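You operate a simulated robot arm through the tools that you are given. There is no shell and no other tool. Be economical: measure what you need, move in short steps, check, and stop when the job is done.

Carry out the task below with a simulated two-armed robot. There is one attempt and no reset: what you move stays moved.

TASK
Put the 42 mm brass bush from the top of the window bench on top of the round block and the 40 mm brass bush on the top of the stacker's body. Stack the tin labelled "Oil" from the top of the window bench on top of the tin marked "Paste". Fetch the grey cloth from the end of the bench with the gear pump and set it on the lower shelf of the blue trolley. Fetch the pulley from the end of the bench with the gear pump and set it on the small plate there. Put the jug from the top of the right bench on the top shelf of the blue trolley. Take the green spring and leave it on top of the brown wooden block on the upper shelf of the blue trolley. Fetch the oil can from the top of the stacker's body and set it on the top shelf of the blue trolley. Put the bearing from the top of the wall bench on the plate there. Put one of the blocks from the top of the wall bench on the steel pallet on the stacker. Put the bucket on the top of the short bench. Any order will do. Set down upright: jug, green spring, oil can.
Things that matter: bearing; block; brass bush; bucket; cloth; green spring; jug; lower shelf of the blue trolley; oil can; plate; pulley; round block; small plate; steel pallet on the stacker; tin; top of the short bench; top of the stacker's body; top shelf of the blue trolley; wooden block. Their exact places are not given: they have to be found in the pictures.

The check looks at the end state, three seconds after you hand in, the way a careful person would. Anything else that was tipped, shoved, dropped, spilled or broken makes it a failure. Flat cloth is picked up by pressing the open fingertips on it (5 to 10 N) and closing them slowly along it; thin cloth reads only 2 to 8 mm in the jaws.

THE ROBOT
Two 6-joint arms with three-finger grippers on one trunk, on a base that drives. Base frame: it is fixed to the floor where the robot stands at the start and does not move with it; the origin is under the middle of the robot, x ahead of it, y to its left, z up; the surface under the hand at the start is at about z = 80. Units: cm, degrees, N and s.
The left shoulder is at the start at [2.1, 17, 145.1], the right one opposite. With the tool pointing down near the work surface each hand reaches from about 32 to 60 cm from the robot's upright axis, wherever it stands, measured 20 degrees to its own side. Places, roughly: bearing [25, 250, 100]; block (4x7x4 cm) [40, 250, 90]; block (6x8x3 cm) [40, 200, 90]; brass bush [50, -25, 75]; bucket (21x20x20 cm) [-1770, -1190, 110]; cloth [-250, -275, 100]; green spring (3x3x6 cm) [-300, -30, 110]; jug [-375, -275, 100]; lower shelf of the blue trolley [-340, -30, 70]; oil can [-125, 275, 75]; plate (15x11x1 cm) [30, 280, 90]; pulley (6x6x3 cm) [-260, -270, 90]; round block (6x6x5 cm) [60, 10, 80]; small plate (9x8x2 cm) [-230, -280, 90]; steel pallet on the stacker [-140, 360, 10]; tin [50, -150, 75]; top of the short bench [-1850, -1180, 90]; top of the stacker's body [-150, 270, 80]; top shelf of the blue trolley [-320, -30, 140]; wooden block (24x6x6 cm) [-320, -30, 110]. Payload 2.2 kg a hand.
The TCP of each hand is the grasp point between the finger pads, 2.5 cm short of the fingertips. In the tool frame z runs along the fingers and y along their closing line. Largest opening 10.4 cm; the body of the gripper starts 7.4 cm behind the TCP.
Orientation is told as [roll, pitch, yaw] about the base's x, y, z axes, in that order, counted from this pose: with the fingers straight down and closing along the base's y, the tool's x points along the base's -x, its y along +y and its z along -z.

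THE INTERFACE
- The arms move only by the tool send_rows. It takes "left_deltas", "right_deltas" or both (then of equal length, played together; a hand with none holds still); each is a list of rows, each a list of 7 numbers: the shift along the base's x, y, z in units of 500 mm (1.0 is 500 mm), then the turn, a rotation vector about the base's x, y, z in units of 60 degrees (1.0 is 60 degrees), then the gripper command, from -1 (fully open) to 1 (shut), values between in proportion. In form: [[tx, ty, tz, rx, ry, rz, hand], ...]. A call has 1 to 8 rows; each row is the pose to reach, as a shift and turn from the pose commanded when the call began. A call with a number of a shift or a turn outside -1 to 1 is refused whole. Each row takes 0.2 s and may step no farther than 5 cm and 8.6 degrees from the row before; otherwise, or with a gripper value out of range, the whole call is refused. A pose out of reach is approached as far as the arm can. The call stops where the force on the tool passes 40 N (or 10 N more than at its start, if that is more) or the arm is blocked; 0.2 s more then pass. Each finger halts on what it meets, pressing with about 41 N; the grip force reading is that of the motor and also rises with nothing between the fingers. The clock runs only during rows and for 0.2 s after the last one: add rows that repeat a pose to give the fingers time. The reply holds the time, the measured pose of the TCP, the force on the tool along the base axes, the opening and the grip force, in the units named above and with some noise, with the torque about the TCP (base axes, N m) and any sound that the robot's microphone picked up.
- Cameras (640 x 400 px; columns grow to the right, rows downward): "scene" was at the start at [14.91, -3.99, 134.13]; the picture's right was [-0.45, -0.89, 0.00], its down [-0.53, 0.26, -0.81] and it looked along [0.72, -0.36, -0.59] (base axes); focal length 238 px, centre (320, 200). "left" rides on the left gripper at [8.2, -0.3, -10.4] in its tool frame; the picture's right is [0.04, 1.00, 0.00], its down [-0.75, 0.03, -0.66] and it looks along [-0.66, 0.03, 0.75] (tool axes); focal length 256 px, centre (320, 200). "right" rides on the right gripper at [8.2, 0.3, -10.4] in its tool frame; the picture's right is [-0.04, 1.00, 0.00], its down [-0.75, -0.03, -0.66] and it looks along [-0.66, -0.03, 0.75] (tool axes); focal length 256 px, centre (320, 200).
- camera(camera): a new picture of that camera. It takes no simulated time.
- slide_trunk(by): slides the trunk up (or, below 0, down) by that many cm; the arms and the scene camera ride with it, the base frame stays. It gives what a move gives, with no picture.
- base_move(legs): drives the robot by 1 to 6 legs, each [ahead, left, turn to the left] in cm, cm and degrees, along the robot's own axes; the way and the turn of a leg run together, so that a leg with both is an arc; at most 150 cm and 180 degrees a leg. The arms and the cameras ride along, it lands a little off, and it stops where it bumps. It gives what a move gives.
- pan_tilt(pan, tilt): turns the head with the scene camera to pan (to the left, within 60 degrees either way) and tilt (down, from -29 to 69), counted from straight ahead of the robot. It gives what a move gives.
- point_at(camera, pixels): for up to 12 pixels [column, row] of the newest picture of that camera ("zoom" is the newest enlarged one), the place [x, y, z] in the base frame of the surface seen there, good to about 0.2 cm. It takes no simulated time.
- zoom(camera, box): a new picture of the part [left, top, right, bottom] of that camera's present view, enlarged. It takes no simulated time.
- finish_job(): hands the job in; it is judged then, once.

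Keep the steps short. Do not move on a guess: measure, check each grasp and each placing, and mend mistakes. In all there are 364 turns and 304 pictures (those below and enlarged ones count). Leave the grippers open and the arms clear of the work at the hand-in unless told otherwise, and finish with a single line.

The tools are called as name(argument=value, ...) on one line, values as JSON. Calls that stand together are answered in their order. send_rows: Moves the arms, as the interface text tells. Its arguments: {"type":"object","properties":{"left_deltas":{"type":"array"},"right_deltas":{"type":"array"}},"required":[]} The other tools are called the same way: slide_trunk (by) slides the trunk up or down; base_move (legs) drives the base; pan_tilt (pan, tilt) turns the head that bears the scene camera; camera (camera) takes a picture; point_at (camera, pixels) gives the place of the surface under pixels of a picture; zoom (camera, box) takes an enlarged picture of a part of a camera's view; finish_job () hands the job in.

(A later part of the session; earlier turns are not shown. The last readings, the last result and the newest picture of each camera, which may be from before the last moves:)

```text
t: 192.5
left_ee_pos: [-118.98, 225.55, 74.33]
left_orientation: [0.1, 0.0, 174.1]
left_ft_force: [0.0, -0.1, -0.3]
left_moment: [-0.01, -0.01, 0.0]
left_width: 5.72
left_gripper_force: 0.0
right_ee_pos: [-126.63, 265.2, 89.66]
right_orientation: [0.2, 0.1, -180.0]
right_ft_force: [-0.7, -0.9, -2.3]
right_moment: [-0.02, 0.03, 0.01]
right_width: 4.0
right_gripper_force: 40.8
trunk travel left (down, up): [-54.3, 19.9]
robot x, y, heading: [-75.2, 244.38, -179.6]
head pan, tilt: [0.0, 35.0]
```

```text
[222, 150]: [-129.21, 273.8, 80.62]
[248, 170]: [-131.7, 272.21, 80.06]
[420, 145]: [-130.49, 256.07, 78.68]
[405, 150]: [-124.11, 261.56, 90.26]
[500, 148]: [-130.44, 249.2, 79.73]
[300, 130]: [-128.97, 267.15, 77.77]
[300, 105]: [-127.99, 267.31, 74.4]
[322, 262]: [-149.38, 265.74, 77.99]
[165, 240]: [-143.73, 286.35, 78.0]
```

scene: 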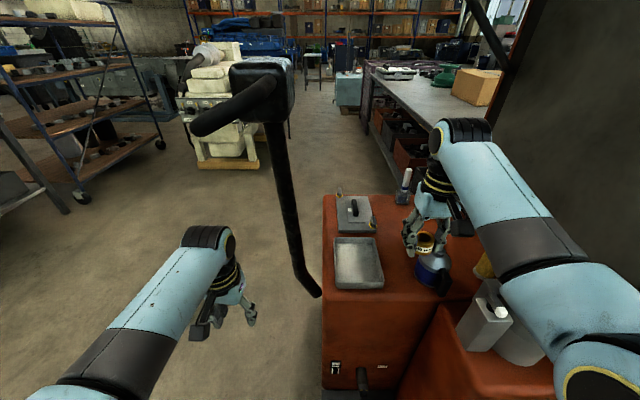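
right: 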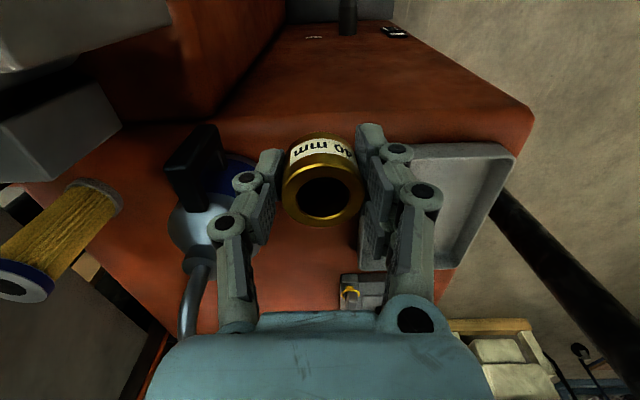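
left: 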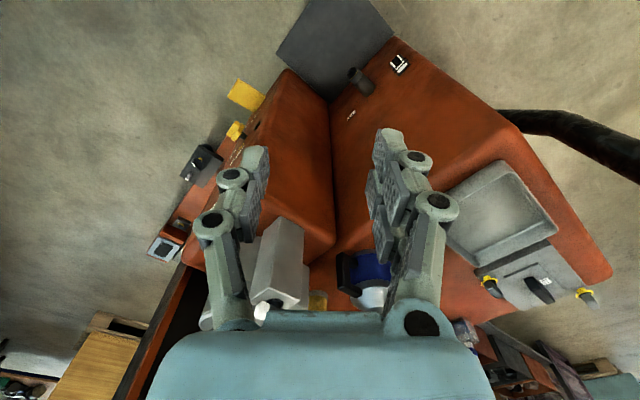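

Spot (-131.8,266) fits between tray and can. Move and lower.

send_rows(right_deltas=[[-0.04, 0.006, 0, 0, 0, 0, 1], [-0.08, 0.012, -0.02, 0, 0, 0, 1], [-0.104, 0.016, -0.06, 0, 0, 0, 1], [-0.104, 0.016, -0.12, 0, 0, 0, 1], [-0.104, 0.016, -0.16, 0, 0, 0, 1], [-0.104, 0.016, -0.175, 0, 0, 0, 1], [-0.104, 0.016, -0.175, 0, 0, 0, 1]])

camera(camera="right")

```text
t: 194.1
left_ee_pos: [-119.05, 225.54, 74.27]
left_orientation: [0.1, -0.1, 174.1]
left_ft_force: [-0.4, 0.1, -0.5]
left_moment: [-0.02, -0.01, -0.02]
left_width: 5.72
left_gripper_force: 0.1
right_ee_pos: [-131.83, 266.0, 80.98]
right_orientation: [0.1, 0.0, -179.9]
right_ft_force: [0.3, -0.2, -2.1]
right_moment: [0.02, 0.02, 0.01]
right_width: 3.99
right_gripper_force: 40.4
trunk travel left (down, up): [-54.3, 19.9]
robot x, y, heading: [-74.89, 244.56, -179.2]
head pan, tilt: [0.0, 35.0]
```

```text
233 pictures are left
```

right: 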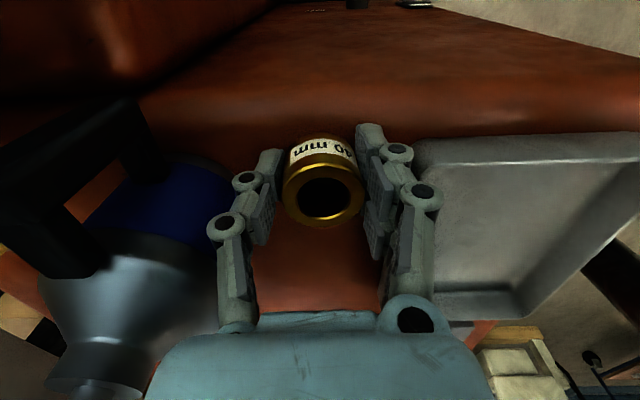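

Creep down to contact.

send_rows(right_deltas=[[0, 0, -0.003, 0, 0, 0, 1], [0, 0, -0.006, 0, 0, 0, 1], [0, 0, -0.009, 0, 0, 0, 1], [0, 0, -0.011, 0, 0, 0, 1], [0, 0, -0.011, 0, 0, 0, 1]])

```text
t: 195.3
left_ee_pos: [-118.93, 225.47, 74.41]
left_orientation: [0.0, -0.2, 174.1]
left_ft_force: [0.1, 0.3, -0.5]
left_moment: [0.01, 0.01, 0.02]
left_width: 5.73
left_gripper_force: 0.1
right_ee_pos: [-131.85, 266.06, 80.57]
right_orientation: [0.1, 0.0, -179.7]
right_ft_force: [2.0, -0.2, 12.1]
right_moment: [0.01, -0.09, 0.01]
right_width: 3.97
right_gripper_force: 40.8
trunk travel left (down, up): [-54.3, 19.9]
robot x, y, heading: [-75.31, 244.45, -179.2]
head pan, tilt: [0.0, 35.0]
```

Contact (12 N). Open to 5.2 and rise.

send_rows(right_deltas=[[0, 0, 0.002, 0, 0, 0, 0.2], [0, 0, 0.002, 0, 0, 0, 0.02], [0, 0, 0.002, 0, 0, 0, 0.02], [0, 0, 0.06, 0, 0, 0, 0.02], [0, 0, 0.14, 0, 0, 0, 0.02], [0, 0, 0.22, 0, 0, 0, 0.02], [0.06, -0.02, 0.26, 0, 0, 0, 0.02], [0.12, -0.04, 0.26, 0, 0, 0, 0.02]])

camera(camera="right")

camera(camera="scene")

```text
t: 197.1
left_ee_pos: [-119.04, 225.58, 74.3]
left_orientation: [0.1, -0.1, 174.0]
left_ft_force: [0.5, -0.1, -0.3]
left_moment: [-0.02, -0.01, 0.01]
left_width: 5.75
left_gripper_force: 0.1
right_ee_pos: [-125.69, 263.91, 93.42]
right_orientation: [0.1, 0.2, -179.9]
right_ft_force: [-0.2, 0.3, -0.2]
right_moment: [-0.01, -0.01, -0.03]
right_width: 5.14
right_gripper_force: 0.1
trunk travel left (down, up): [-54.3, 19.9]
robot x, y, heading: [-75.63, 244.09, -179.4]
head pan, tilt: [0.0, 35.0]
```

```text
232 pictures are left
```

right: 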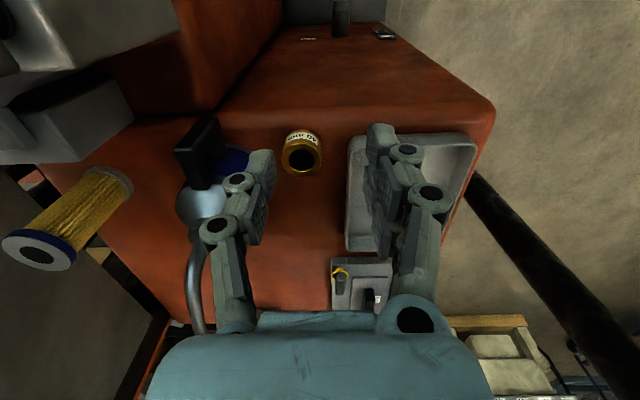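

```text
231 pictures are left
```

scene: 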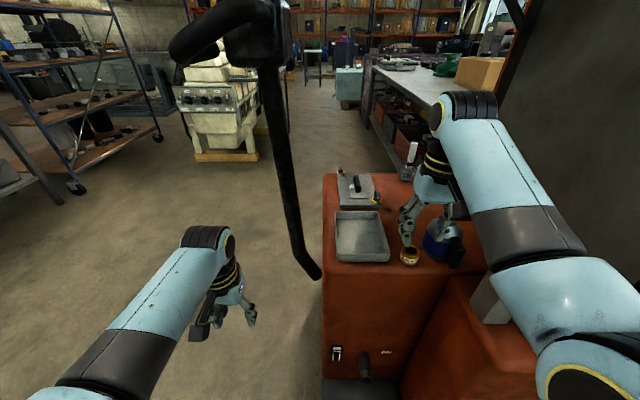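

Bush placed. Next the oil can with the right hand, tilted 20°. Shift the base right 11.5.

base_move(legs=[[0, -11.3, 0]])

camera(camera="right")

```text
t: 198.3
left_ee_pos: [-119.14, 237.06, 74.47]
left_orientation: [0.0, 0.0, 174.2]
left_ft_force: [-0.8, 1.3, 0.0]
left_moment: [-0.04, 0.0, 0.02]
left_width: 5.72
left_gripper_force: 0.0
right_ee_pos: [-125.89, 275.5, 93.38]
right_orientation: [0.1, 0.1, -179.9]
right_ft_force: [0.1, 0.6, -0.6]
right_moment: [-0.02, -0.01, 0.01]
right_width: 5.09
right_gripper_force: 0.0
trunk travel left (down, up): [-54.3, 19.9]
robot x, y, heading: [-75.32, 255.74, -179.1]
head pan, tilt: [0.0, 35.0]
```

```text
230 pictures are left
```

right: 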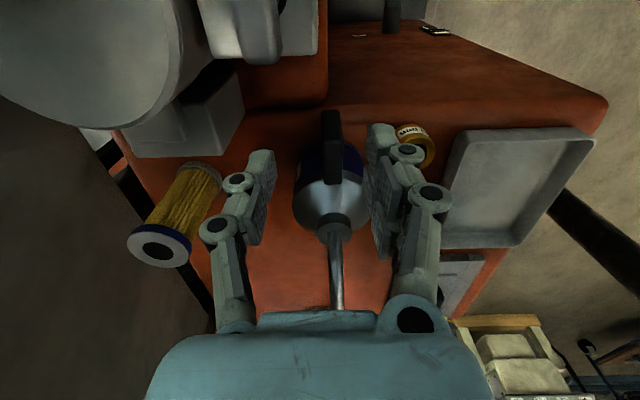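

point_at(camera="right", pixels=[[297, 180], [364, 180], [331, 120], [331, 140], [331, 205], [330, 228], [337, 290], [296, 165], [310, 20], [240, 120], [415, 130], [305, 215]])

```text
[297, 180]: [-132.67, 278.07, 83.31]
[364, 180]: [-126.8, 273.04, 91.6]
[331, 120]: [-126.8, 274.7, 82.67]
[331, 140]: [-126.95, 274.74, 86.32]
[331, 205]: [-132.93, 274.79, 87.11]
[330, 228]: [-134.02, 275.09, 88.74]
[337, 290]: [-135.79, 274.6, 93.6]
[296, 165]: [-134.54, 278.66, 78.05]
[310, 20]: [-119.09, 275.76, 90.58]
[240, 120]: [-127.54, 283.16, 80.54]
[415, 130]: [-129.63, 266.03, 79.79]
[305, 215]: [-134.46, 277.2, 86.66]
```

Can centre ≈(-134,274.6), width ~7.6. Tilt the hand 20°, open, and move above it.

send_rows(right_deltas=[[0, 0, 0.02, 0, 0.11, 0, -0.3], [0, -0.009, 0.02, 0, 0.22, 0, -0.83], [-0.03, -0.018, 0.02, 0, 0.333, 0, -0.83], [-0.09, -0.018, 0.02, 0, 0.333, 0, -0.83], [-0.14, -0.018, 0.02, 0, 0.333, 0, -0.83], [-0.158, -0.018, 0.0, 0, 0.333, 0, -0.83], [-0.158, -0.018, 0.0, 0, 0.333, 0, -0.83]])

camera(camera="right")

camera(camera="scene")

```text
t: 199.9
left_ee_pos: [-119.04, 237.03, 74.28]
left_orientation: [0.1, -0.1, 174.2]
left_ft_force: [0.6, -0.3, 0.2]
left_moment: [0.02, 0.0, 0.01]
left_width: 5.72
left_gripper_force: 0.0
right_ee_pos: [-133.86, 274.63, 93.35]
right_orientation: [-0.1, -19.9, -179.8]
right_ft_force: [-0.1, 0.3, -0.1]
right_moment: [-0.02, 0.02, 0.0]
right_width: 9.53
right_gripper_force: 0.0
trunk travel left (down, up): [-54.3, 19.9]
robot x, y, heading: [-75.47, 256.01, -179.2]
head pan, tilt: [0.0, 35.0]
```

```text
229 pictures are left
```

right: 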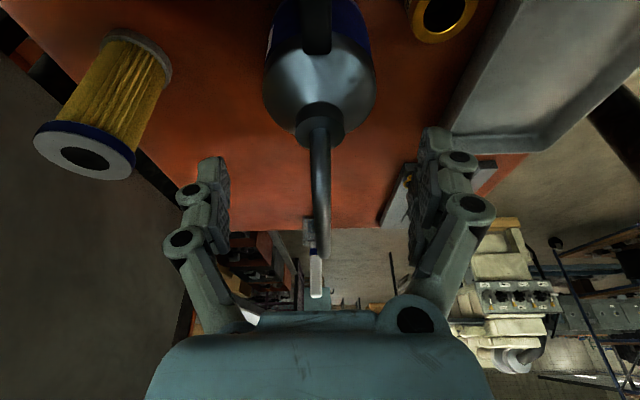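

```text
228 pictures are left
```

scene: 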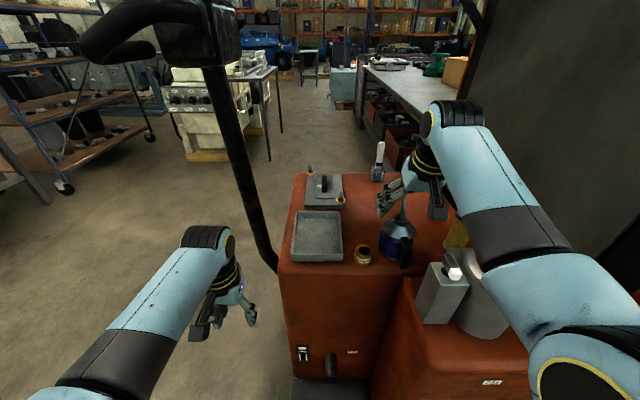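

point_at(camera="right", pixels=[[268, 85], [373, 85], [320, 105], [320, 140], [325, 200], [325, 250], [440, 15]])

```text
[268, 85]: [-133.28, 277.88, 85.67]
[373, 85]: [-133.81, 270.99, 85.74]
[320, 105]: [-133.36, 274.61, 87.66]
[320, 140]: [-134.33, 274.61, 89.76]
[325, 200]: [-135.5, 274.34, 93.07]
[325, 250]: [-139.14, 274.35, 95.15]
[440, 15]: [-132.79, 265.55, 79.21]
```

Descend to z 82.6.

send_rows(right_deltas=[[0, -0.002, -0.05, 0, 0, 0, -0.83], [0, -0.003, -0.1, 0, 0, 0, -0.83], [0, -0.003, -0.15, 0, 0, 0, -0.83], [0, -0.003, -0.19, 0, 0, 0, -0.83], [0, -0.003, -0.215, 0, 0, 0, -0.83], [0, -0.003, -0.215, 0, 0, 0, -0.83]])

camera(camera="right")

zoom(camera="scene", box=[330, 150, 490, 290])

```text
t: 201.3
left_ee_pos: [-118.93, 237.07, 74.22]
left_orientation: [0.1, -0.1, 174.2]
left_ft_force: [-0.6, 0.5, 0.2]
left_moment: [0.02, 0.04, -0.01]
left_width: 5.75
left_gripper_force: 0.0
right_ee_pos: [-133.82, 274.3, 82.59]
right_orientation: [0.0, -19.8, -179.8]
right_ft_force: [0.0, 0.4, -0.5]
right_moment: [0.01, -0.01, 0.01]
right_width: 9.47
right_gripper_force: 0.1
trunk travel left (down, up): [-54.3, 19.9]
robot x, y, heading: [-75.4, 255.81, -179.5]
head pan, tilt: [0.0, 35.0]
```

```text
227 pictures are left
```

right: 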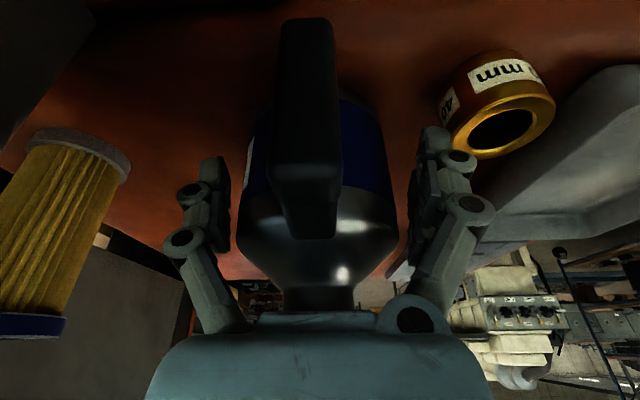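

```text
2.86 times, centred on (410, 220) of scene
```

zoom: 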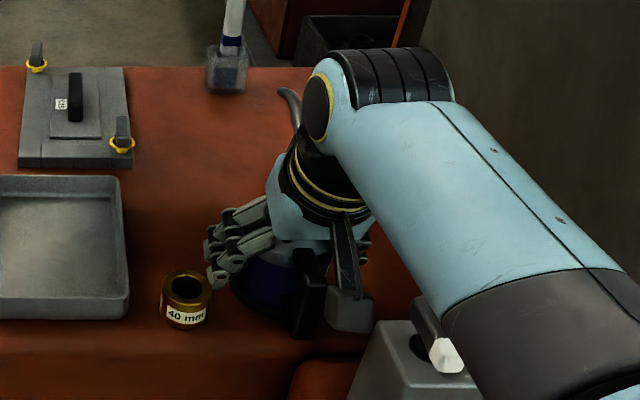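

In place. Close slowly.

send_rows(right_deltas=[[0, 0, 0, 0, 0, 0, -0.6], [0, 0, 0, 0, 0, 0, -0.45], [0, 0, 0, 0, 0, 0, -0.2], [0, 0, 0, 0, 0, 0, 1], [0, 0, 0, 0, 0, 0, 1], [0, 0, 0, 0, 0, 0, 1]])

send_rows(right_deltas=[[0, 0, 0.01, 0, 0, 0, 1], [0, 0, 0.03, 0, 0, 0, 1], [0, 0, 0.06, 0, 0, 0, 1], [0, 0, 0.06, 0, 0, 0, 1]])

camera(camera="right")

```text
t: 202.7
left_ee_pos: [-119.13, 237.0, 74.34]
left_orientation: [0.1, -0.2, 174.2]
left_ft_force: [-1.1, -0.1, -0.3]
left_moment: [0.01, -0.01, 0.01]
left_width: 5.7
left_gripper_force: 0.1
right_ee_pos: [-133.94, 274.43, 82.54]
right_orientation: [0.1, -19.9, -179.8]
right_ft_force: [0.9, 2.9, 1.2]
right_moment: [0.3, 0.02, -0.03]
right_width: 8.5
right_gripper_force: 40.4
trunk travel left (down, up): [-54.3, 19.9]
robot x, y, heading: [-75.4, 255.61, -179.4]
head pan, tilt: [0.0, 35.0]
```

```text
t: 203.7
left_ee_pos: [-119.08, 237.16, 74.23]
left_orientation: [0.1, -0.1, 174.2]
left_ft_force: [-0.4, 0.0, 0.7]
left_moment: [-0.03, -0.03, 0.01]
left_width: 5.72
left_gripper_force: 0.0
right_ee_pos: [-133.89, 274.36, 85.55]
right_orientation: [0.0, -19.8, -179.8]
right_ft_force: [0.0, 0.6, -4.4]
right_moment: [0.0, -0.05, 0.0]
right_width: 8.54
right_gripper_force: 41.3
trunk travel left (down, up): [-54.3, 19.9]
robot x, y, heading: [-75.8, 256.17, -179.5]
head pan, tilt: [0.0, 35.0]
```

```text
225 pictures are left
```

right: 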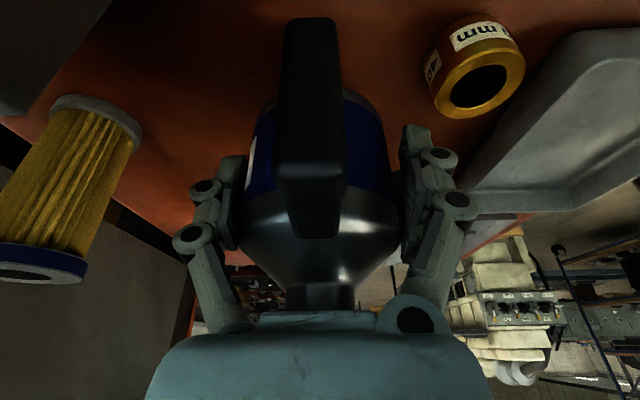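

Held, 4.4 N. Lift higher and back away.

send_rows(right_deltas=[[0, 0, 0.05, 0, 0, 0, 1], [0, 0, 0.1, 0, 0, 0, 1], [0, 0, 0.15, 0, 0, 0, 1], [0, 0, 0.2, 0, 0, 0, 1]])

base_move(legs=[[-40, 0, 0]])

camera(camera="scene")

```text
t: 204.7
left_ee_pos: [-118.99, 237.07, 74.27]
left_orientation: [0.0, -0.1, 174.3]
left_ft_force: [0.3, 0.0, -0.2]
left_moment: [0.04, -0.02, 0.0]
left_width: 5.74
left_gripper_force: 0.2
right_ee_pos: [-133.78, 274.35, 95.64]
right_orientation: [-0.1, -19.8, -179.8]
right_ft_force: [0.3, -0.3, -5.1]
right_moment: [-0.02, -0.06, 0.03]
right_width: 8.52
right_gripper_force: 41.1
trunk travel left (down, up): [-54.3, 19.9]
robot x, y, heading: [-75.49, 255.72, -179.3]
head pan, tilt: [0.0, 35.0]
```

```text
t: 207.2
left_ee_pos: [-78.93, 237.48, 74.43]
left_orientation: [0.1, -0.1, 174.1]
left_ft_force: [0.1, 0.5, -0.8]
left_moment: [0.03, 0.02, 0.01]
left_width: 5.71
left_gripper_force: 0.1
right_ee_pos: [-93.48, 274.8, 95.74]
right_orientation: [0.0, -19.8, -179.9]
right_ft_force: [-0.5, 0.4, -3.9]
right_moment: [0.01, -0.26, 0.01]
right_width: 1.89
right_gripper_force: 41.0
trunk travel left (down, up): [-54.3, 19.9]
robot x, y, heading: [-35.9, 256.24, -179.5]
head pan, tilt: [0.0, 35.0]
```

```text
224 pictures are left
```

scene: 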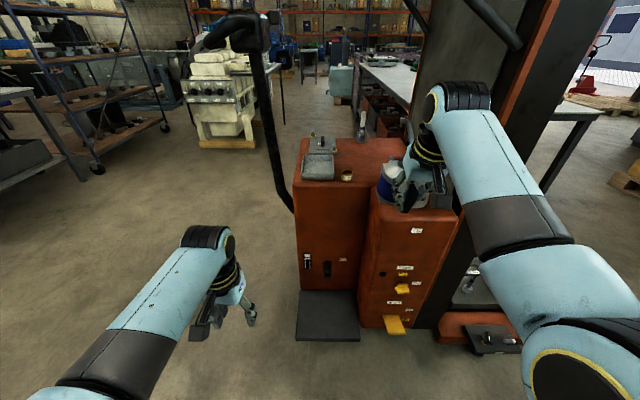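

The grip width jumped to 1.9. Look closely.

camera(camera="right")

zoom(camera="scene", box=[280, 120, 500, 260])

```text
223 pictures are left
```

right: 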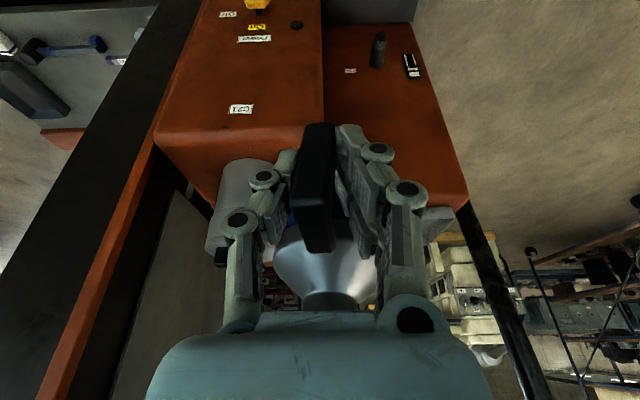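

```text
2.86 times, centred on (390, 190) of scene
```

zoom: 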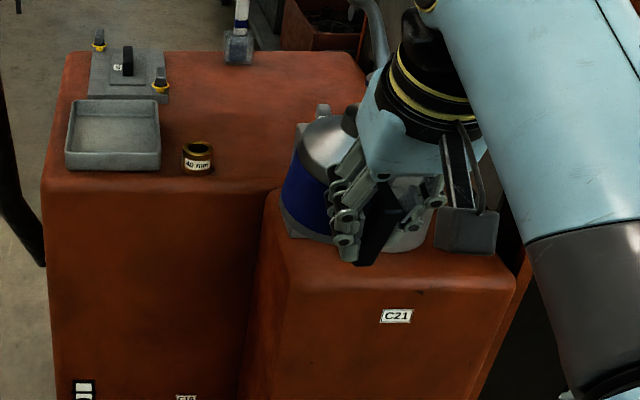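

The can shifted so the fingers now hold its handle; it may have brushed the bottle. Raise the trunk and view the small box.

slide_trunk(by=10)

base_move(legs=[[-10, 25, 0]])

camera(camera="scene")

camera(camera="right")

```text
t: 208.6
left_ee_pos: [-79.07, 237.52, 84.23]
left_orientation: [0.1, -0.1, 174.1]
left_ft_force: [0.4, -0.1, 0.0]
left_moment: [0.01, 0.01, 0.01]
left_width: 5.71
left_gripper_force: 0.1
right_ee_pos: [-93.47, 274.9, 105.71]
right_orientation: [0.1, -19.8, -179.9]
right_ft_force: [0.3, -0.5, -4.4]
right_moment: [0.01, -0.28, 0.01]
right_width: 1.87
right_gripper_force: 41.0
trunk travel left (down, up): [-64.3, 9.9]
robot x, y, heading: [-35.38, 256.44, -179.8]
head pan, tilt: [0.0, 35.0]
```

```text
t: 210.4
left_ee_pos: [-68.77, 213.18, 84.28]
left_orientation: [-0.1, -0.1, 174.1]
left_ft_force: [-0.4, 0.0, 0.5]
left_moment: [0.05, 0.02, 0.0]
left_width: 5.71
left_gripper_force: 0.1
right_ee_pos: [-83.28, 250.45, 105.81]
right_orientation: [0.1, -19.8, -179.9]
right_ft_force: [0.1, -0.7, -4.5]
right_moment: [0.05, -0.27, 0.0]
right_width: 1.87
right_gripper_force: 40.8
trunk travel left (down, up): [-64.3, 9.9]
robot x, y, heading: [-25.01, 232.25, -179.3]
head pan, tilt: [0.0, 35.0]
```

```text
221 pictures are left
```

scene: 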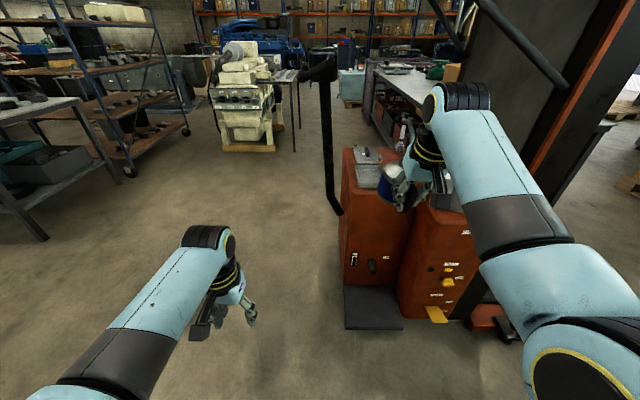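

```text
220 pictures are left
```

right: 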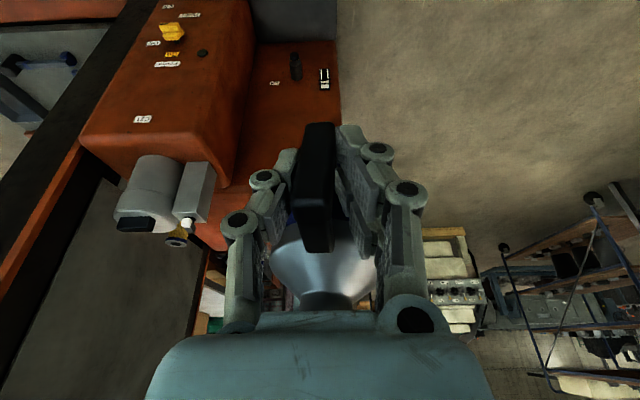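

Bottle and cylinder stand upright. Check if the bottle moved.

zoom(camera="right", box=[90, 130, 250, 260])

point_at(camera="right", pixels=[[190, 170], [210, 180], [208, 205], [185, 195], [188, 224], [155, 180], [175, 235]])

```text
3.08 times, centred on (170, 195) of right
```

zoom: 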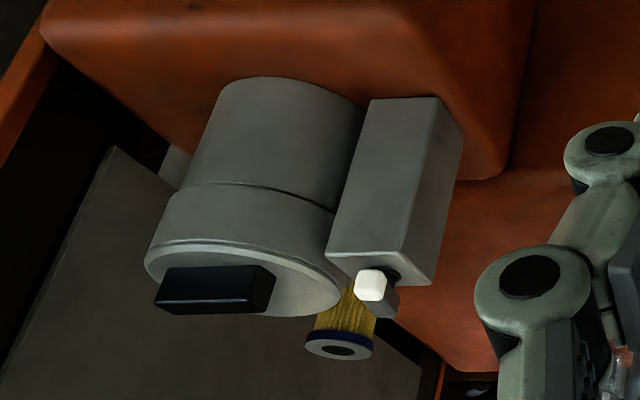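

```text
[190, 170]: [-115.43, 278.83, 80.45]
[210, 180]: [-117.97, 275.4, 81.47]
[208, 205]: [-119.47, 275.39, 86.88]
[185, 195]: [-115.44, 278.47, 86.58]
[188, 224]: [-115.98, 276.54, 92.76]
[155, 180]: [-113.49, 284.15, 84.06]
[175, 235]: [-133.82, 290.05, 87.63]
```

The bottle didn't move. Check the can's attitude in the hand.

zoom(camera="scene", box=[340, 80, 480, 230])

point_at(camera="right", pixels=[[318, 140], [318, 200], [318, 240], [325, 275], [285, 265], [360, 265]])

```text
2.67 times, centred on (410, 155) of scene
```

zoom: 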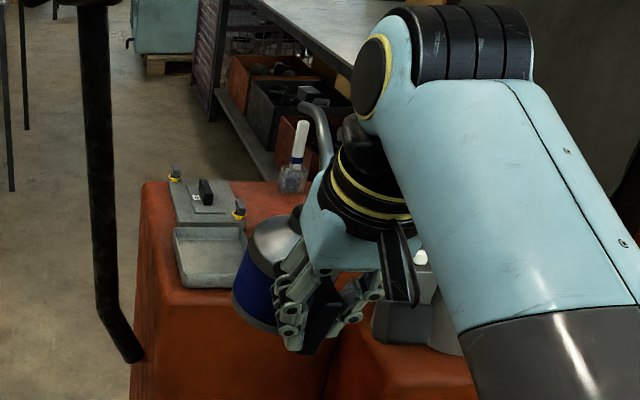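

```text
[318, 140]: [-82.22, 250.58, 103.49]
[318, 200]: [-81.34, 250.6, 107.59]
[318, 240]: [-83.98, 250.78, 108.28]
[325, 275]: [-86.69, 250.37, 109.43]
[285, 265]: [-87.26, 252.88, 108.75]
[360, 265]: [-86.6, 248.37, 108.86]
```

The can hangs nearly upright. The blue rack with casters at (90,90) may be the blue trolley; measure it.

point_at(camera="scene", pixels=[[110, 68], [120, 110], [150, 100], [130, 170], [185, 130], [60, 150], [20, 110], [15, 20], [145, 10], [245, 100], [100, 240], [250, 180]])

zoom(camera="scene", box=[0, 0, 260, 200])

```text
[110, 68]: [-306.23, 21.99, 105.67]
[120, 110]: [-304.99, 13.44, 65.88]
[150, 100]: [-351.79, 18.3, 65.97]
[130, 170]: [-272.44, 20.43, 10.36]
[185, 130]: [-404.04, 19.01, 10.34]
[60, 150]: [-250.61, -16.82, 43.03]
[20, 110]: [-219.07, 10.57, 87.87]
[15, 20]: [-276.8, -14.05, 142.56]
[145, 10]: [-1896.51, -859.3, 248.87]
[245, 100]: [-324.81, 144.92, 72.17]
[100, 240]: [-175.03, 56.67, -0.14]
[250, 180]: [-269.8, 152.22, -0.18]
```

```text
2.00 times, centred on (130, 100) of scene
```

zoom: 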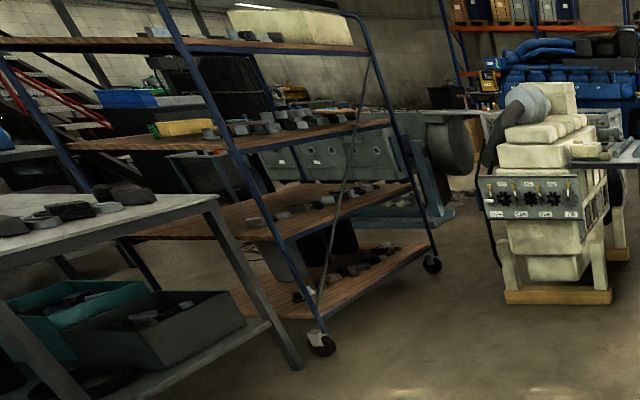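

Trolley shelves at z≈142, 106, 66, facing +y. Test how high the right hand can reach: trunk up fully, then raise the arm here in free space.

slide_trunk(by=9.8)

send_rows(right_deltas=[[0, 0, 0.06, 0, -0.06, 0, 1], [0, 0, 0.12, 0, -0.12, 0, 1], [0, 0, 0.18, 0, -0.2, 0, 1], [0, 0, 0.24, 0, -0.2, 0, 1], [0, 0, 0.3, 0, -0.2, 0, 1], [0, 0, 0.36, 0, -0.2, 0, 1], [0, 0, 0.42, 0, -0.2, 0, 1], [0, 0, 0.48, 0, -0.2, 0, 1]])

```text
t: 211.8
left_ee_pos: [-68.74, 213.21, 94.11]
left_orientation: [0.1, -0.2, 174.1]
left_ft_force: [-0.1, 0.1, -0.8]
left_moment: [0.0, 0.03, 0.04]
left_width: 5.74
left_gripper_force: 0.0
right_ee_pos: [-83.41, 250.63, 115.43]
right_orientation: [0.0, -19.9, -179.9]
right_ft_force: [0.6, 0.3, -4.0]
right_moment: [0.02, -0.29, 0.01]
right_width: 1.87
right_gripper_force: 41.1
trunk travel left (down, up): [-74.1, 0.1]
robot x, y, heading: [-24.88, 232.11, -179.2]
head pan, tilt: [0.0, 35.0]
```

```text
t: 213.6
left_ee_pos: [-68.84, 213.24, 94.12]
left_orientation: [0.0, 0.0, 174.1]
left_ft_force: [0.2, -0.3, -1.8]
left_moment: [0.01, -0.02, 0.01]
left_width: 5.73
left_gripper_force: 0.1
right_ee_pos: [-90.45, 249.59, 136.4]
right_orientation: [-0.1, -7.6, -179.9]
right_ft_force: [0.2, 0.1, -3.7]
right_moment: [0.04, -0.28, -0.01]
right_width: 1.85
right_gripper_force: 40.6
right hand out of reach, approached as far as the arm can: row 4, 5, 6, 7, 8
trunk travel left (down, up): [-74.1, 0.1]
robot x, y, heading: [-25.11, 232.19, -179.2]
head pan, tilt: [0.0, 35.0]
```

Vertical reach stops at z≈136, too low for the 142 shelf with this grip. I'll regrasp the can by its handle with a more horizontal hand on the wall bench nearby. Turn round to the bench.

base_move(legs=[[20, 0, 0], [0, 0, 180], [0, 22, 0]])

camera(camera="scene")

```text
t: 214.9
left_ee_pos: [-82.46, 213.23, 94.3]
left_orientation: [0.2, -0.4, 173.6]
left_ft_force: [0.1, -0.7, 0.3]
left_moment: [0.01, 0.02, 0.02]
left_width: 5.7
left_gripper_force: 0.0
right_ee_pos: [-103.1, 249.5, 136.47]
right_orientation: [0.1, -6.7, 180.0]
right_ft_force: [12.8, -0.9, 1.5]
right_moment: [-0.02, 1.65, 0.01]
right_width: 1.84
right_gripper_force: 41.5
trunk travel left (down, up): [-74.1, 0.1]
robot x, y, heading: [-38.39, 232.18, -179.8]
head pan, tilt: [0.0, 35.0]
stopped in leg 1: the force on the tool passed its limit at 239 N (the readings are from after the stop); the commanded pose is now the measured one
```

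```text
216 pictures are left
```

scene: 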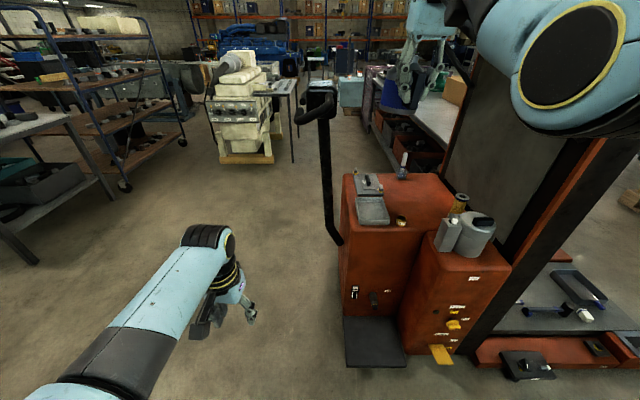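

My mistake: that drove toward the stacker and the can touched its overhead part. Back off and check the can.

base_move(legs=[[-12, 0, 0]])

camera(camera="right")

camera(camera="scene")

```text
t: 216.1
left_ee_pos: [-70.63, 213.25, 94.2]
left_orientation: [0.0, -0.2, 173.8]
left_ft_force: [0.0, 0.7, 0.7]
left_moment: [-0.01, 0.0, 0.03]
left_width: 5.69
left_gripper_force: 0.0
right_ee_pos: [-91.24, 249.53, 136.12]
right_orientation: [0.2, -6.6, -179.9]
right_ft_force: [0.8, -0.3, -4.5]
right_moment: [0.02, -0.24, -0.01]
right_width: 1.85
right_gripper_force: 40.9
trunk travel left (down, up): [-74.1, 0.1]
robot x, y, heading: [-26.26, 232.09, -179.9]
head pan, tilt: [0.0, 35.0]
```

```text
215 pictures are left
```

right: 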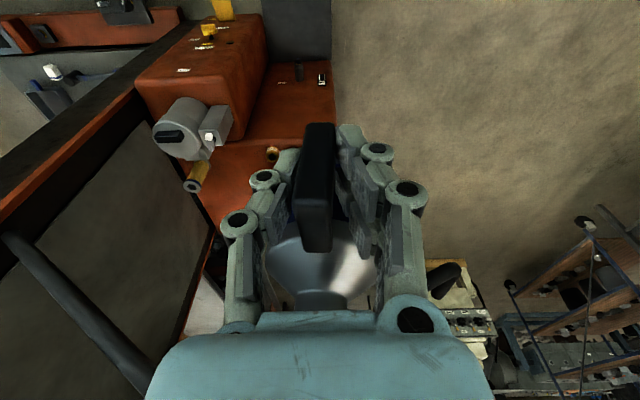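

```text
214 pictures are left
```

scene: 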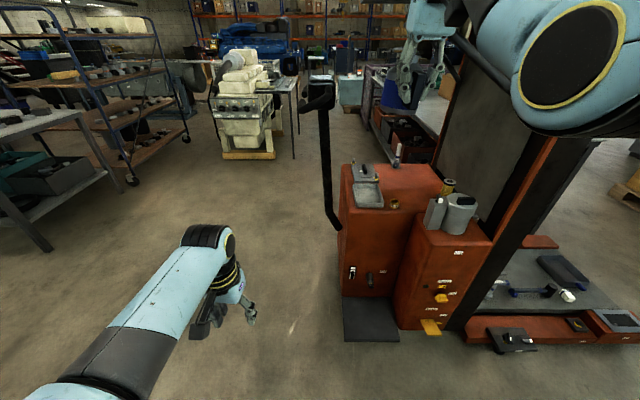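

All in place, can still held. Raise the left hand a bit and turn right 180° to face the wall bench.

send_rows(left_deltas=[[-0.05, 0, 0.05, 0, 0, 0, -0.1], [-0.1, 0, 0.1, 0, 0, 0, -0.1], [-0.14, 0, 0.15, 0, 0, 0, -0.1], [-0.14, 0, 0.2, 0, 0, 0, -0.1]])

base_move(legs=[[0, 0, -180]])

camera(camera="scene")

```text
t: 217.1
left_ee_pos: [-77.64, 213.37, 104.26]
left_orientation: [0.2, -0.1, 173.9]
left_ft_force: [0.5, -0.2, -0.9]
left_moment: [0.0, 0.03, 0.02]
left_width: 5.73
left_gripper_force: 0.1
right_ee_pos: [-91.28, 249.63, 136.16]
right_orientation: [0.2, -6.6, -180.0]
right_ft_force: [1.1, 0.0, -5.1]
right_moment: [-0.03, -0.22, -0.02]
right_width: 1.85
right_gripper_force: 41.2
trunk travel left (down, up): [-74.1, 0.1]
robot x, y, heading: [-26.98, 232.12, -179.7]
head pan, tilt: [0.0, 35.0]
```

```text
t: 224.8
left_ee_pos: [24.3, 250.95, 104.31]
left_orientation: [0.2, -0.4, -5.9]
left_ft_force: [0.4, 0.4, -0.2]
left_moment: [0.0, -0.02, -0.03]
left_width: 5.71
left_gripper_force: 0.1
right_ee_pos: [38.21, 214.86, 136.1]
right_orientation: [0.2, -6.5, 0.3]
right_ft_force: [0.1, 0.3, -4.5]
right_moment: [-0.01, 0.29, 0.01]
right_width: 1.86
right_gripper_force: 40.8
trunk travel left (down, up): [-74.1, 0.1]
robot x, y, heading: [-26.93, 231.88, 0.7]
head pan, tilt: [0.0, 35.0]
```

```text
213 pictures are left
```

scene: 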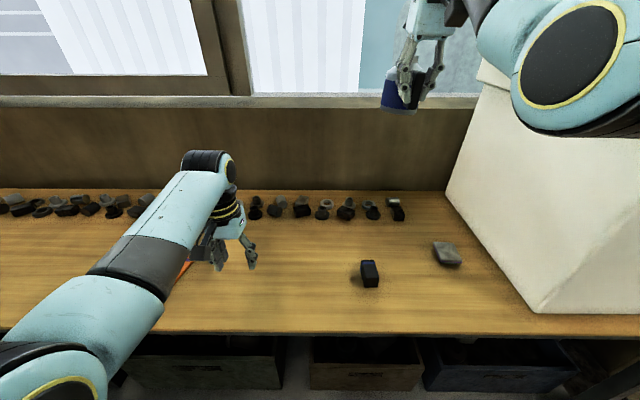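

Shift left 20, then lower the can: trunk down 9.8 and the arm back/down.

base_move(legs=[[0, 20, 0]])

slide_trunk(by=-9.8)

send_rows(right_deltas=[[-0.05, 0, -0.07, 0, 0, 0, 1], [-0.1, 0, -0.14, 0, 0, 0, 1], [-0.15, 0, -0.21, 0, 0, 0, 1], [-0.2, 0, -0.28, 0, 0, 0, 1], [-0.25, 0, -0.35, 0, 0, 0, 1], [-0.3, 0, -0.42, 0, 0, 0, 1], [-0.34, 0, -0.46, 0, 0, 0, 1], [-0.34, 0, -0.46, 0, 0, 0, 1]])

camera(camera="scene")

```text
t: 226.4
left_ee_pos: [24.14, 271.18, 104.22]
left_orientation: [0.0, -0.3, -5.7]
left_ft_force: [0.6, 0.2, 0.0]
left_moment: [-0.04, 0.03, -0.02]
left_width: 5.71
left_gripper_force: 0.1
right_ee_pos: [38.01, 235.19, 136.18]
right_orientation: [0.1, -6.5, 0.5]
right_ft_force: [-0.1, 0.6, -4.3]
right_moment: [-0.05, 0.28, -0.02]
right_width: 1.84
right_gripper_force: 40.9
trunk travel left (down, up): [-74.1, 0.1]
robot x, y, heading: [-26.81, 252.19, 0.6]
head pan, tilt: [0.0, 35.0]
```

```text
t: 227.8
left_ee_pos: [24.0, 271.1, 94.54]
left_orientation: [0.1, -0.2, -5.8]
left_ft_force: [-0.3, -0.1, 0.5]
left_moment: [-0.02, -0.01, -0.04]
left_width: 5.73
left_gripper_force: 0.1
right_ee_pos: [38.04, 234.96, 126.2]
right_orientation: [0.1, -6.4, 0.5]
right_ft_force: [0.3, 0.3, -4.5]
right_moment: [0.05, 0.27, 0.0]
right_width: 1.86
right_gripper_force: 40.9
trunk travel left (down, up): [-64.3, 9.9]
robot x, y, heading: [-26.6, 252.25, 0.8]
head pan, tilt: [0.0, 35.0]
```

```text
t: 229.6
left_ee_pos: [23.97, 271.12, 94.35]
left_orientation: [0.0, -0.3, -5.9]
left_ft_force: [-1.0, 0.1, 0.1]
left_moment: [-0.01, 0.07, 0.01]
left_width: 5.71
left_gripper_force: 0.0
right_ee_pos: [22.06, 233.98, 104.09]
right_orientation: [-1.1, -7.5, 0.1]
right_ft_force: [0.4, -0.3, -3.6]
right_moment: [-0.03, 0.3, -0.03]
right_width: 1.84
right_gripper_force: 41.7
right hand out of reach, approached as far as the arm can: row 1, 2, 3
trunk travel left (down, up): [-64.3, 9.9]
robot x, y, heading: [-26.59, 251.98, 0.6]
head pan, tilt: [0.0, 35.0]
```

```text
212 pictures are left
```

scene: 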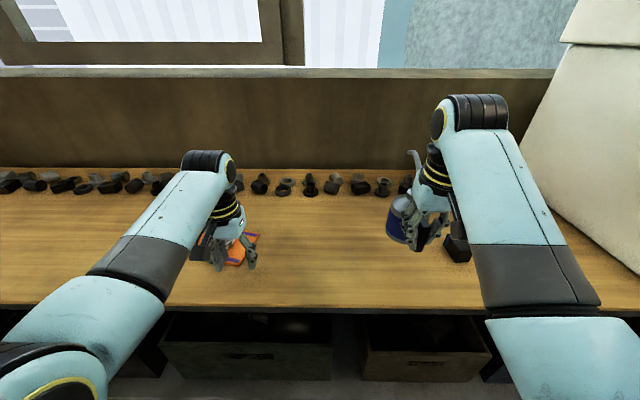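

Lift the left hand away from the plate; zoom on the can.

send_rows(left_deltas=[[0, 0, 0.06, 0, 0, 0, -0.1], [0.0, 0, 0.12, 0, 0, 0, -0.1]])

zoom(camera="scene", box=[360, 130, 500, 290])

camera(camera="right")

```text
t: 230.2
left_ee_pos: [24.04, 271.06, 100.36]
left_orientation: [0.1, -0.3, -5.8]
left_ft_force: [0.1, -0.9, 0.2]
left_moment: [0.01, -0.02, 0.0]
left_width: 5.73
left_gripper_force: 0.1
right_ee_pos: [21.81, 233.88, 103.95]
right_orientation: [-1.2, -7.5, 0.2]
right_ft_force: [-0.5, -0.2, -3.4]
right_moment: [-0.01, 0.28, 0.02]
right_width: 1.84
right_gripper_force: 41.0
trunk travel left (down, up): [-64.3, 9.9]
robot x, y, heading: [-27.12, 251.8, 0.7]
head pan, tilt: [0.0, 35.0]
```

```text
2.50 times, centred on (430, 210) of scene
```

zoom: 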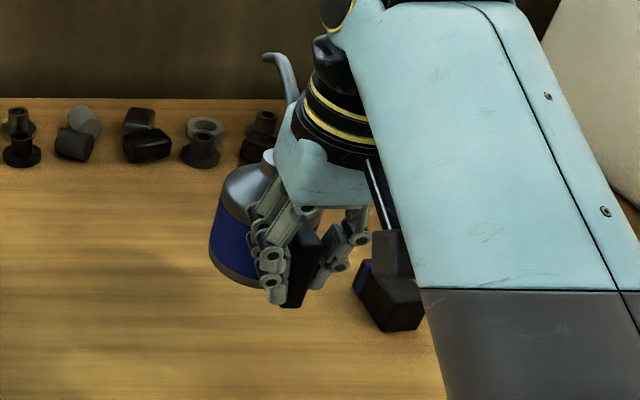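

```text
210 pictures are left
```

right: 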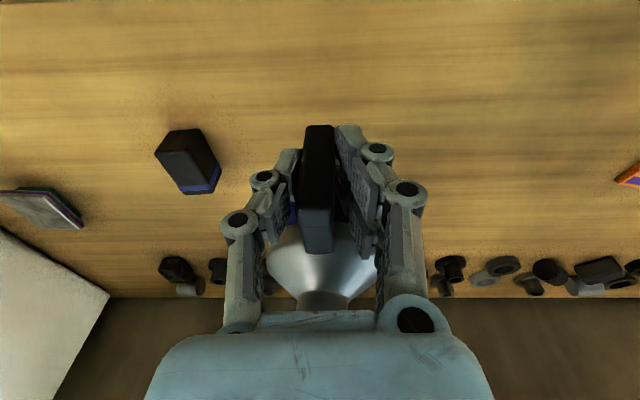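

point_at(camera="right", pixels=[[318, 135], [318, 160], [318, 190], [318, 210], [318, 245], [325, 280], [290, 262], [355, 262], [185, 140]])

point_at(camera="zoom", pixels=[[212, 250], [225, 205], [235, 275], [250, 180], [262, 285]])

```text
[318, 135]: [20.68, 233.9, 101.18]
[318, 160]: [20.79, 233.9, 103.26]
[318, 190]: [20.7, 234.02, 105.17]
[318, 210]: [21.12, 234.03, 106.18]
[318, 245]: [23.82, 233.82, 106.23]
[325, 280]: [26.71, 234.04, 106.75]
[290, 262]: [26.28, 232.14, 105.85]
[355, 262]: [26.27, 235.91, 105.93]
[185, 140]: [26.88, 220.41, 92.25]
```

```text
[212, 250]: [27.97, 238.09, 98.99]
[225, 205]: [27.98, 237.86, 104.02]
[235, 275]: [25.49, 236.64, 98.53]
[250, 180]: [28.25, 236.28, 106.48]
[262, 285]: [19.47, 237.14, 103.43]
```

Can is level; bottom ≈7.3 cm above the bench. Lower it.

send_rows(right_deltas=[[0, 0, -0.05, 0, 0, 0, 1], [0, 0, -0.1, 0, 0, 0, 1], [0, 0, -0.125, 0, 0, 0, 1], [0, 0, -0.132, 0, 0, 0, 1], [0, 0, -0.138, 0, 0, 0, 1], [0, 0, -0.142, 0, 0, 0, 1], [0, 0, -0.142, 0, 0, 0, 1]])

```text
t: 231.8
left_ee_pos: [23.96, 271.13, 100.44]
left_orientation: [0.1, -0.5, -5.8]
left_ft_force: [-0.2, 0.4, 0.5]
left_moment: [0.01, 0.02, -0.02]
left_width: 5.74
left_gripper_force: 0.0
right_ee_pos: [20.95, 235.08, 96.23]
right_orientation: [-0.1, -6.7, 0.4]
right_ft_force: [-1.5, 1.6, 9.4]
right_moment: [0.04, -1.11, 0.13]
right_width: 1.86
right_gripper_force: 40.3
trunk travel left (down, up): [-64.3, 9.9]
robot x, y, heading: [-27.07, 252.14, 0.6]
head pan, tilt: [0.0, 35.0]
```

Contact. Open and withdraw upward.

send_rows(right_deltas=[[0, 0, 0.0, 0, 0, 0, 0.5], [0, 0, 0.0, 0, 0, 0, 0.1], [0, 0, 0.0, 0, 0, 0, -0.1], [0, 0, 0.04, 0, 0, 0, -0.1], [0, 0, 0.09, 0, 0, 0, -0.1], [0, 0, 0.16, 0, 0, 0, -0.1], [0, 0, 0.22, 0, 0, 0, -0.1]])

camera(camera="right")

```text
t: 233.4
left_ee_pos: [24.07, 271.17, 100.31]
left_orientation: [0.2, -0.3, -5.8]
left_ft_force: [0.2, 0.4, -0.1]
left_moment: [0.01, 0.02, 0.02]
left_width: 5.75
left_gripper_force: 0.1
right_ee_pos: [21.01, 233.57, 106.86]
right_orientation: [-1.6, -6.3, 0.0]
right_ft_force: [0.1, -0.1, -0.5]
right_moment: [0.02, -0.01, 0.03]
right_width: 5.73
right_gripper_force: 0.1
trunk travel left (down, up): [-64.3, 9.9]
robot x, y, heading: [-26.73, 252.57, 1.0]
head pan, tilt: [0.0, 35.0]
```

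```text
209 pictures are left
```

right: 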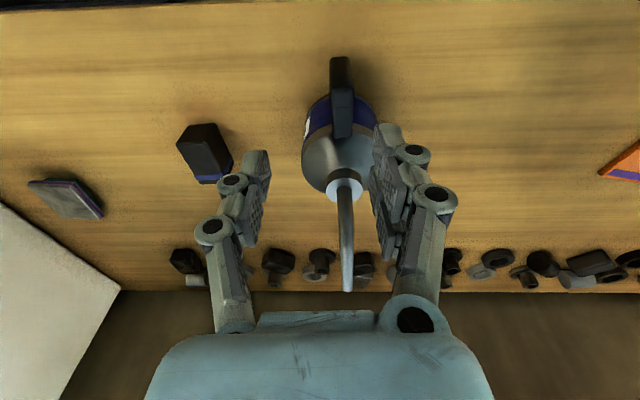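

point_at(camera="right", pixels=[[340, 65], [340, 90], [341, 110], [341, 135], [330, 75], [350, 75], [345, 185], [305, 140], [372, 115], [347, 250]])

```text
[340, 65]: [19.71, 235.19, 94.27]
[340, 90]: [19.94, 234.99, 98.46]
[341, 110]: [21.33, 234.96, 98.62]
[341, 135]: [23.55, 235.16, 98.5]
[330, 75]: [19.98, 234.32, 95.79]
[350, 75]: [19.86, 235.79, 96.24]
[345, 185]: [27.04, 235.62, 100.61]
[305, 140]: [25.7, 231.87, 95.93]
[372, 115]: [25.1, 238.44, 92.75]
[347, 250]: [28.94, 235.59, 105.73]
```

Handle centre (20.7,235.05), z 91.5–98.6. Back the base 14, then pitch the hand to ~60°.

base_move(legs=[[-14, 0, 0]])

send_rows(right_deltas=[[0.02, 0.005, 0, 0.0, -0.13, 0, -0.1], [0.04, 0.01, 0, 0.0, -0.26, 0, -0.1], [0.06, 0.015, 0, 0.0, -0.39, 0, -0.1], [0.06, 0.02, -0.02, 0.0, -0.52, 0, -0.1], [0.06, 0.025, -0.04, 0.0, -0.65, 0, -0.1], [0.06, 0.028, -0.06, 0.0, -0.78, 0, -0.1], [0.06, 0.028, -0.08, 0.0, -0.895, 0, -0.1], [0.06, 0.028, -0.08, 0.0, -0.895, 0, -0.1]])

camera(camera="right")

camera(camera="scene")

```text
t: 234.7
left_ee_pos: [9.76, 270.97, 100.39]
left_orientation: [0.1, -0.5, -5.7]
left_ft_force: [-1.6, 0.5, 0.5]
left_moment: [0.02, -0.04, 0.02]
left_width: 5.72
left_gripper_force: 0.0
right_ee_pos: [6.95, 233.54, 107.11]
right_orientation: [-1.3, -6.6, 0.2]
right_ft_force: [-0.7, -0.2, 1.6]
right_moment: [0.05, 0.01, 0.0]
right_width: 5.73
right_gripper_force: 0.1
trunk travel left (down, up): [-64.3, 9.9]
robot x, y, heading: [-41.01, 252.47, 0.8]
head pan, tilt: [0.0, 35.0]
```

```text
t: 236.7
left_ee_pos: [9.8, 271.04, 100.49]
left_orientation: [0.2, -0.3, -5.7]
left_ft_force: [0.5, -0.6, -0.2]
left_moment: [0.01, 0.04, 0.03]
left_width: 5.69
left_gripper_force: 0.1
right_ee_pos: [10.72, 232.13, 103.47]
right_orientation: [-11.2, -60.9, 9.2]
right_ft_force: [0.2, -0.7, 0.3]
right_moment: [0.02, -0.02, 0.05]
right_width: 5.72
right_gripper_force: 0.1
trunk travel left (down, up): [-64.3, 9.9]
robot x, y, heading: [-40.49, 252.08, 0.6]
head pan, tilt: [0.0, 35.0]
stopped in row 8 (right hand): the arm was blocked; the commanded pose is now the measured one
```

```text
208 pictures are left
```

right: 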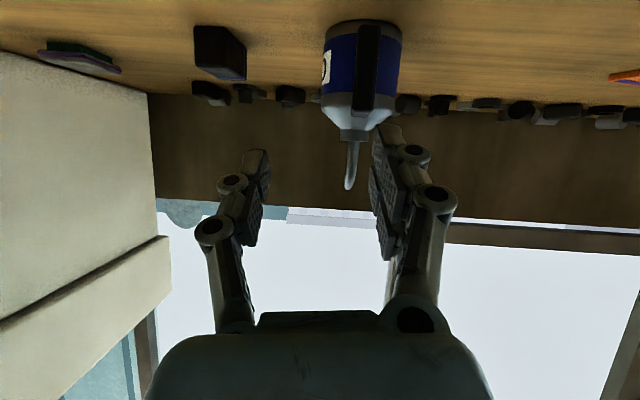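

```text
207 pictures are left
```

scene: 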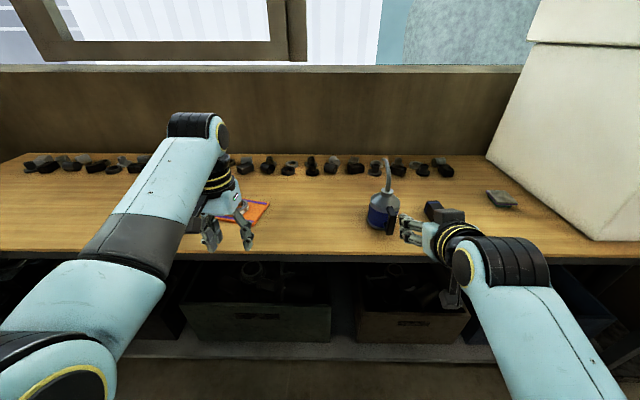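

Pitch is right but a shoulder limit twisted it. Shift base left 8 so the target lies more to the right, then correct the hand.

base_move(legs=[[0, 9, 0]])

send_rows(right_deltas=[[0, -0.05, 0, 0.03, 0.005, 0.003, -0.1], [0, -0.1, -0.02, 0.06, 0.01, 0.005, -0.1], [0, -0.13, -0.06, 0.093, 0.015, 0.008, -0.1], [0, -0.13, -0.1, 0.093, 0.015, 0.008, -0.1], [0, -0.13, -0.14, 0.093, 0.015, 0.008, -0.1], [0, -0.13, -0.14, 0.093, 0.015, 0.008, -0.1]])

camera(camera="right")

```text
t: 237.8
left_ee_pos: [9.76, 280.11, 100.37]
left_orientation: [0.1, -0.3, -5.6]
left_ft_force: [-0.1, 1.5, -0.6]
left_moment: [-0.02, -0.05, -0.01]
left_width: 5.72
left_gripper_force: 0.1
right_ee_pos: [10.57, 241.36, 103.44]
right_orientation: [-11.3, -60.9, 9.2]
right_ft_force: [1.4, 1.4, 0.4]
right_moment: [-0.02, 0.04, -0.05]
right_width: 5.71
right_gripper_force: 0.0
trunk travel left (down, up): [-64.3, 9.9]
robot x, y, heading: [-41.15, 261.08, 0.7]
head pan, tilt: [0.0, 35.0]
```

```text
t: 239.2
left_ee_pos: [9.75, 280.03, 100.34]
left_orientation: [0.1, -0.3, -5.7]
left_ft_force: [-0.3, 0.3, 0.8]
left_moment: [0.01, 0.02, 0.01]
left_width: 5.72
left_gripper_force: 0.1
right_ee_pos: [10.62, 234.75, 96.26]
right_orientation: [0.4, -60.5, -0.6]
right_ft_force: [-0.2, -0.6, 0.3]
right_moment: [0.01, -0.01, -0.04]
right_width: 5.74
right_gripper_force: 0.1
trunk travel left (down, up): [-64.3, 9.9]
robot x, y, heading: [-41.11, 261.25, 1.0]
head pan, tilt: [0.0, 35.0]
```

```text
206 pictures are left
```

right: 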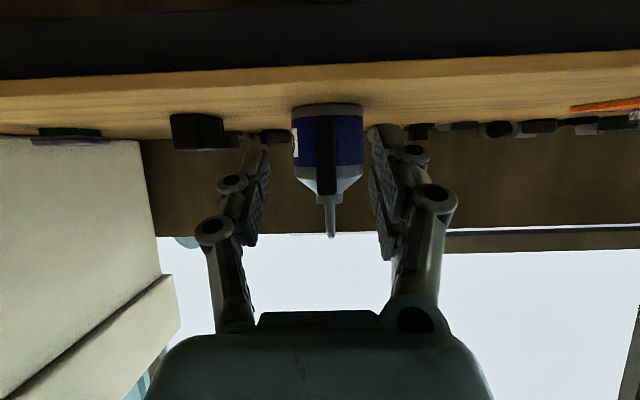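

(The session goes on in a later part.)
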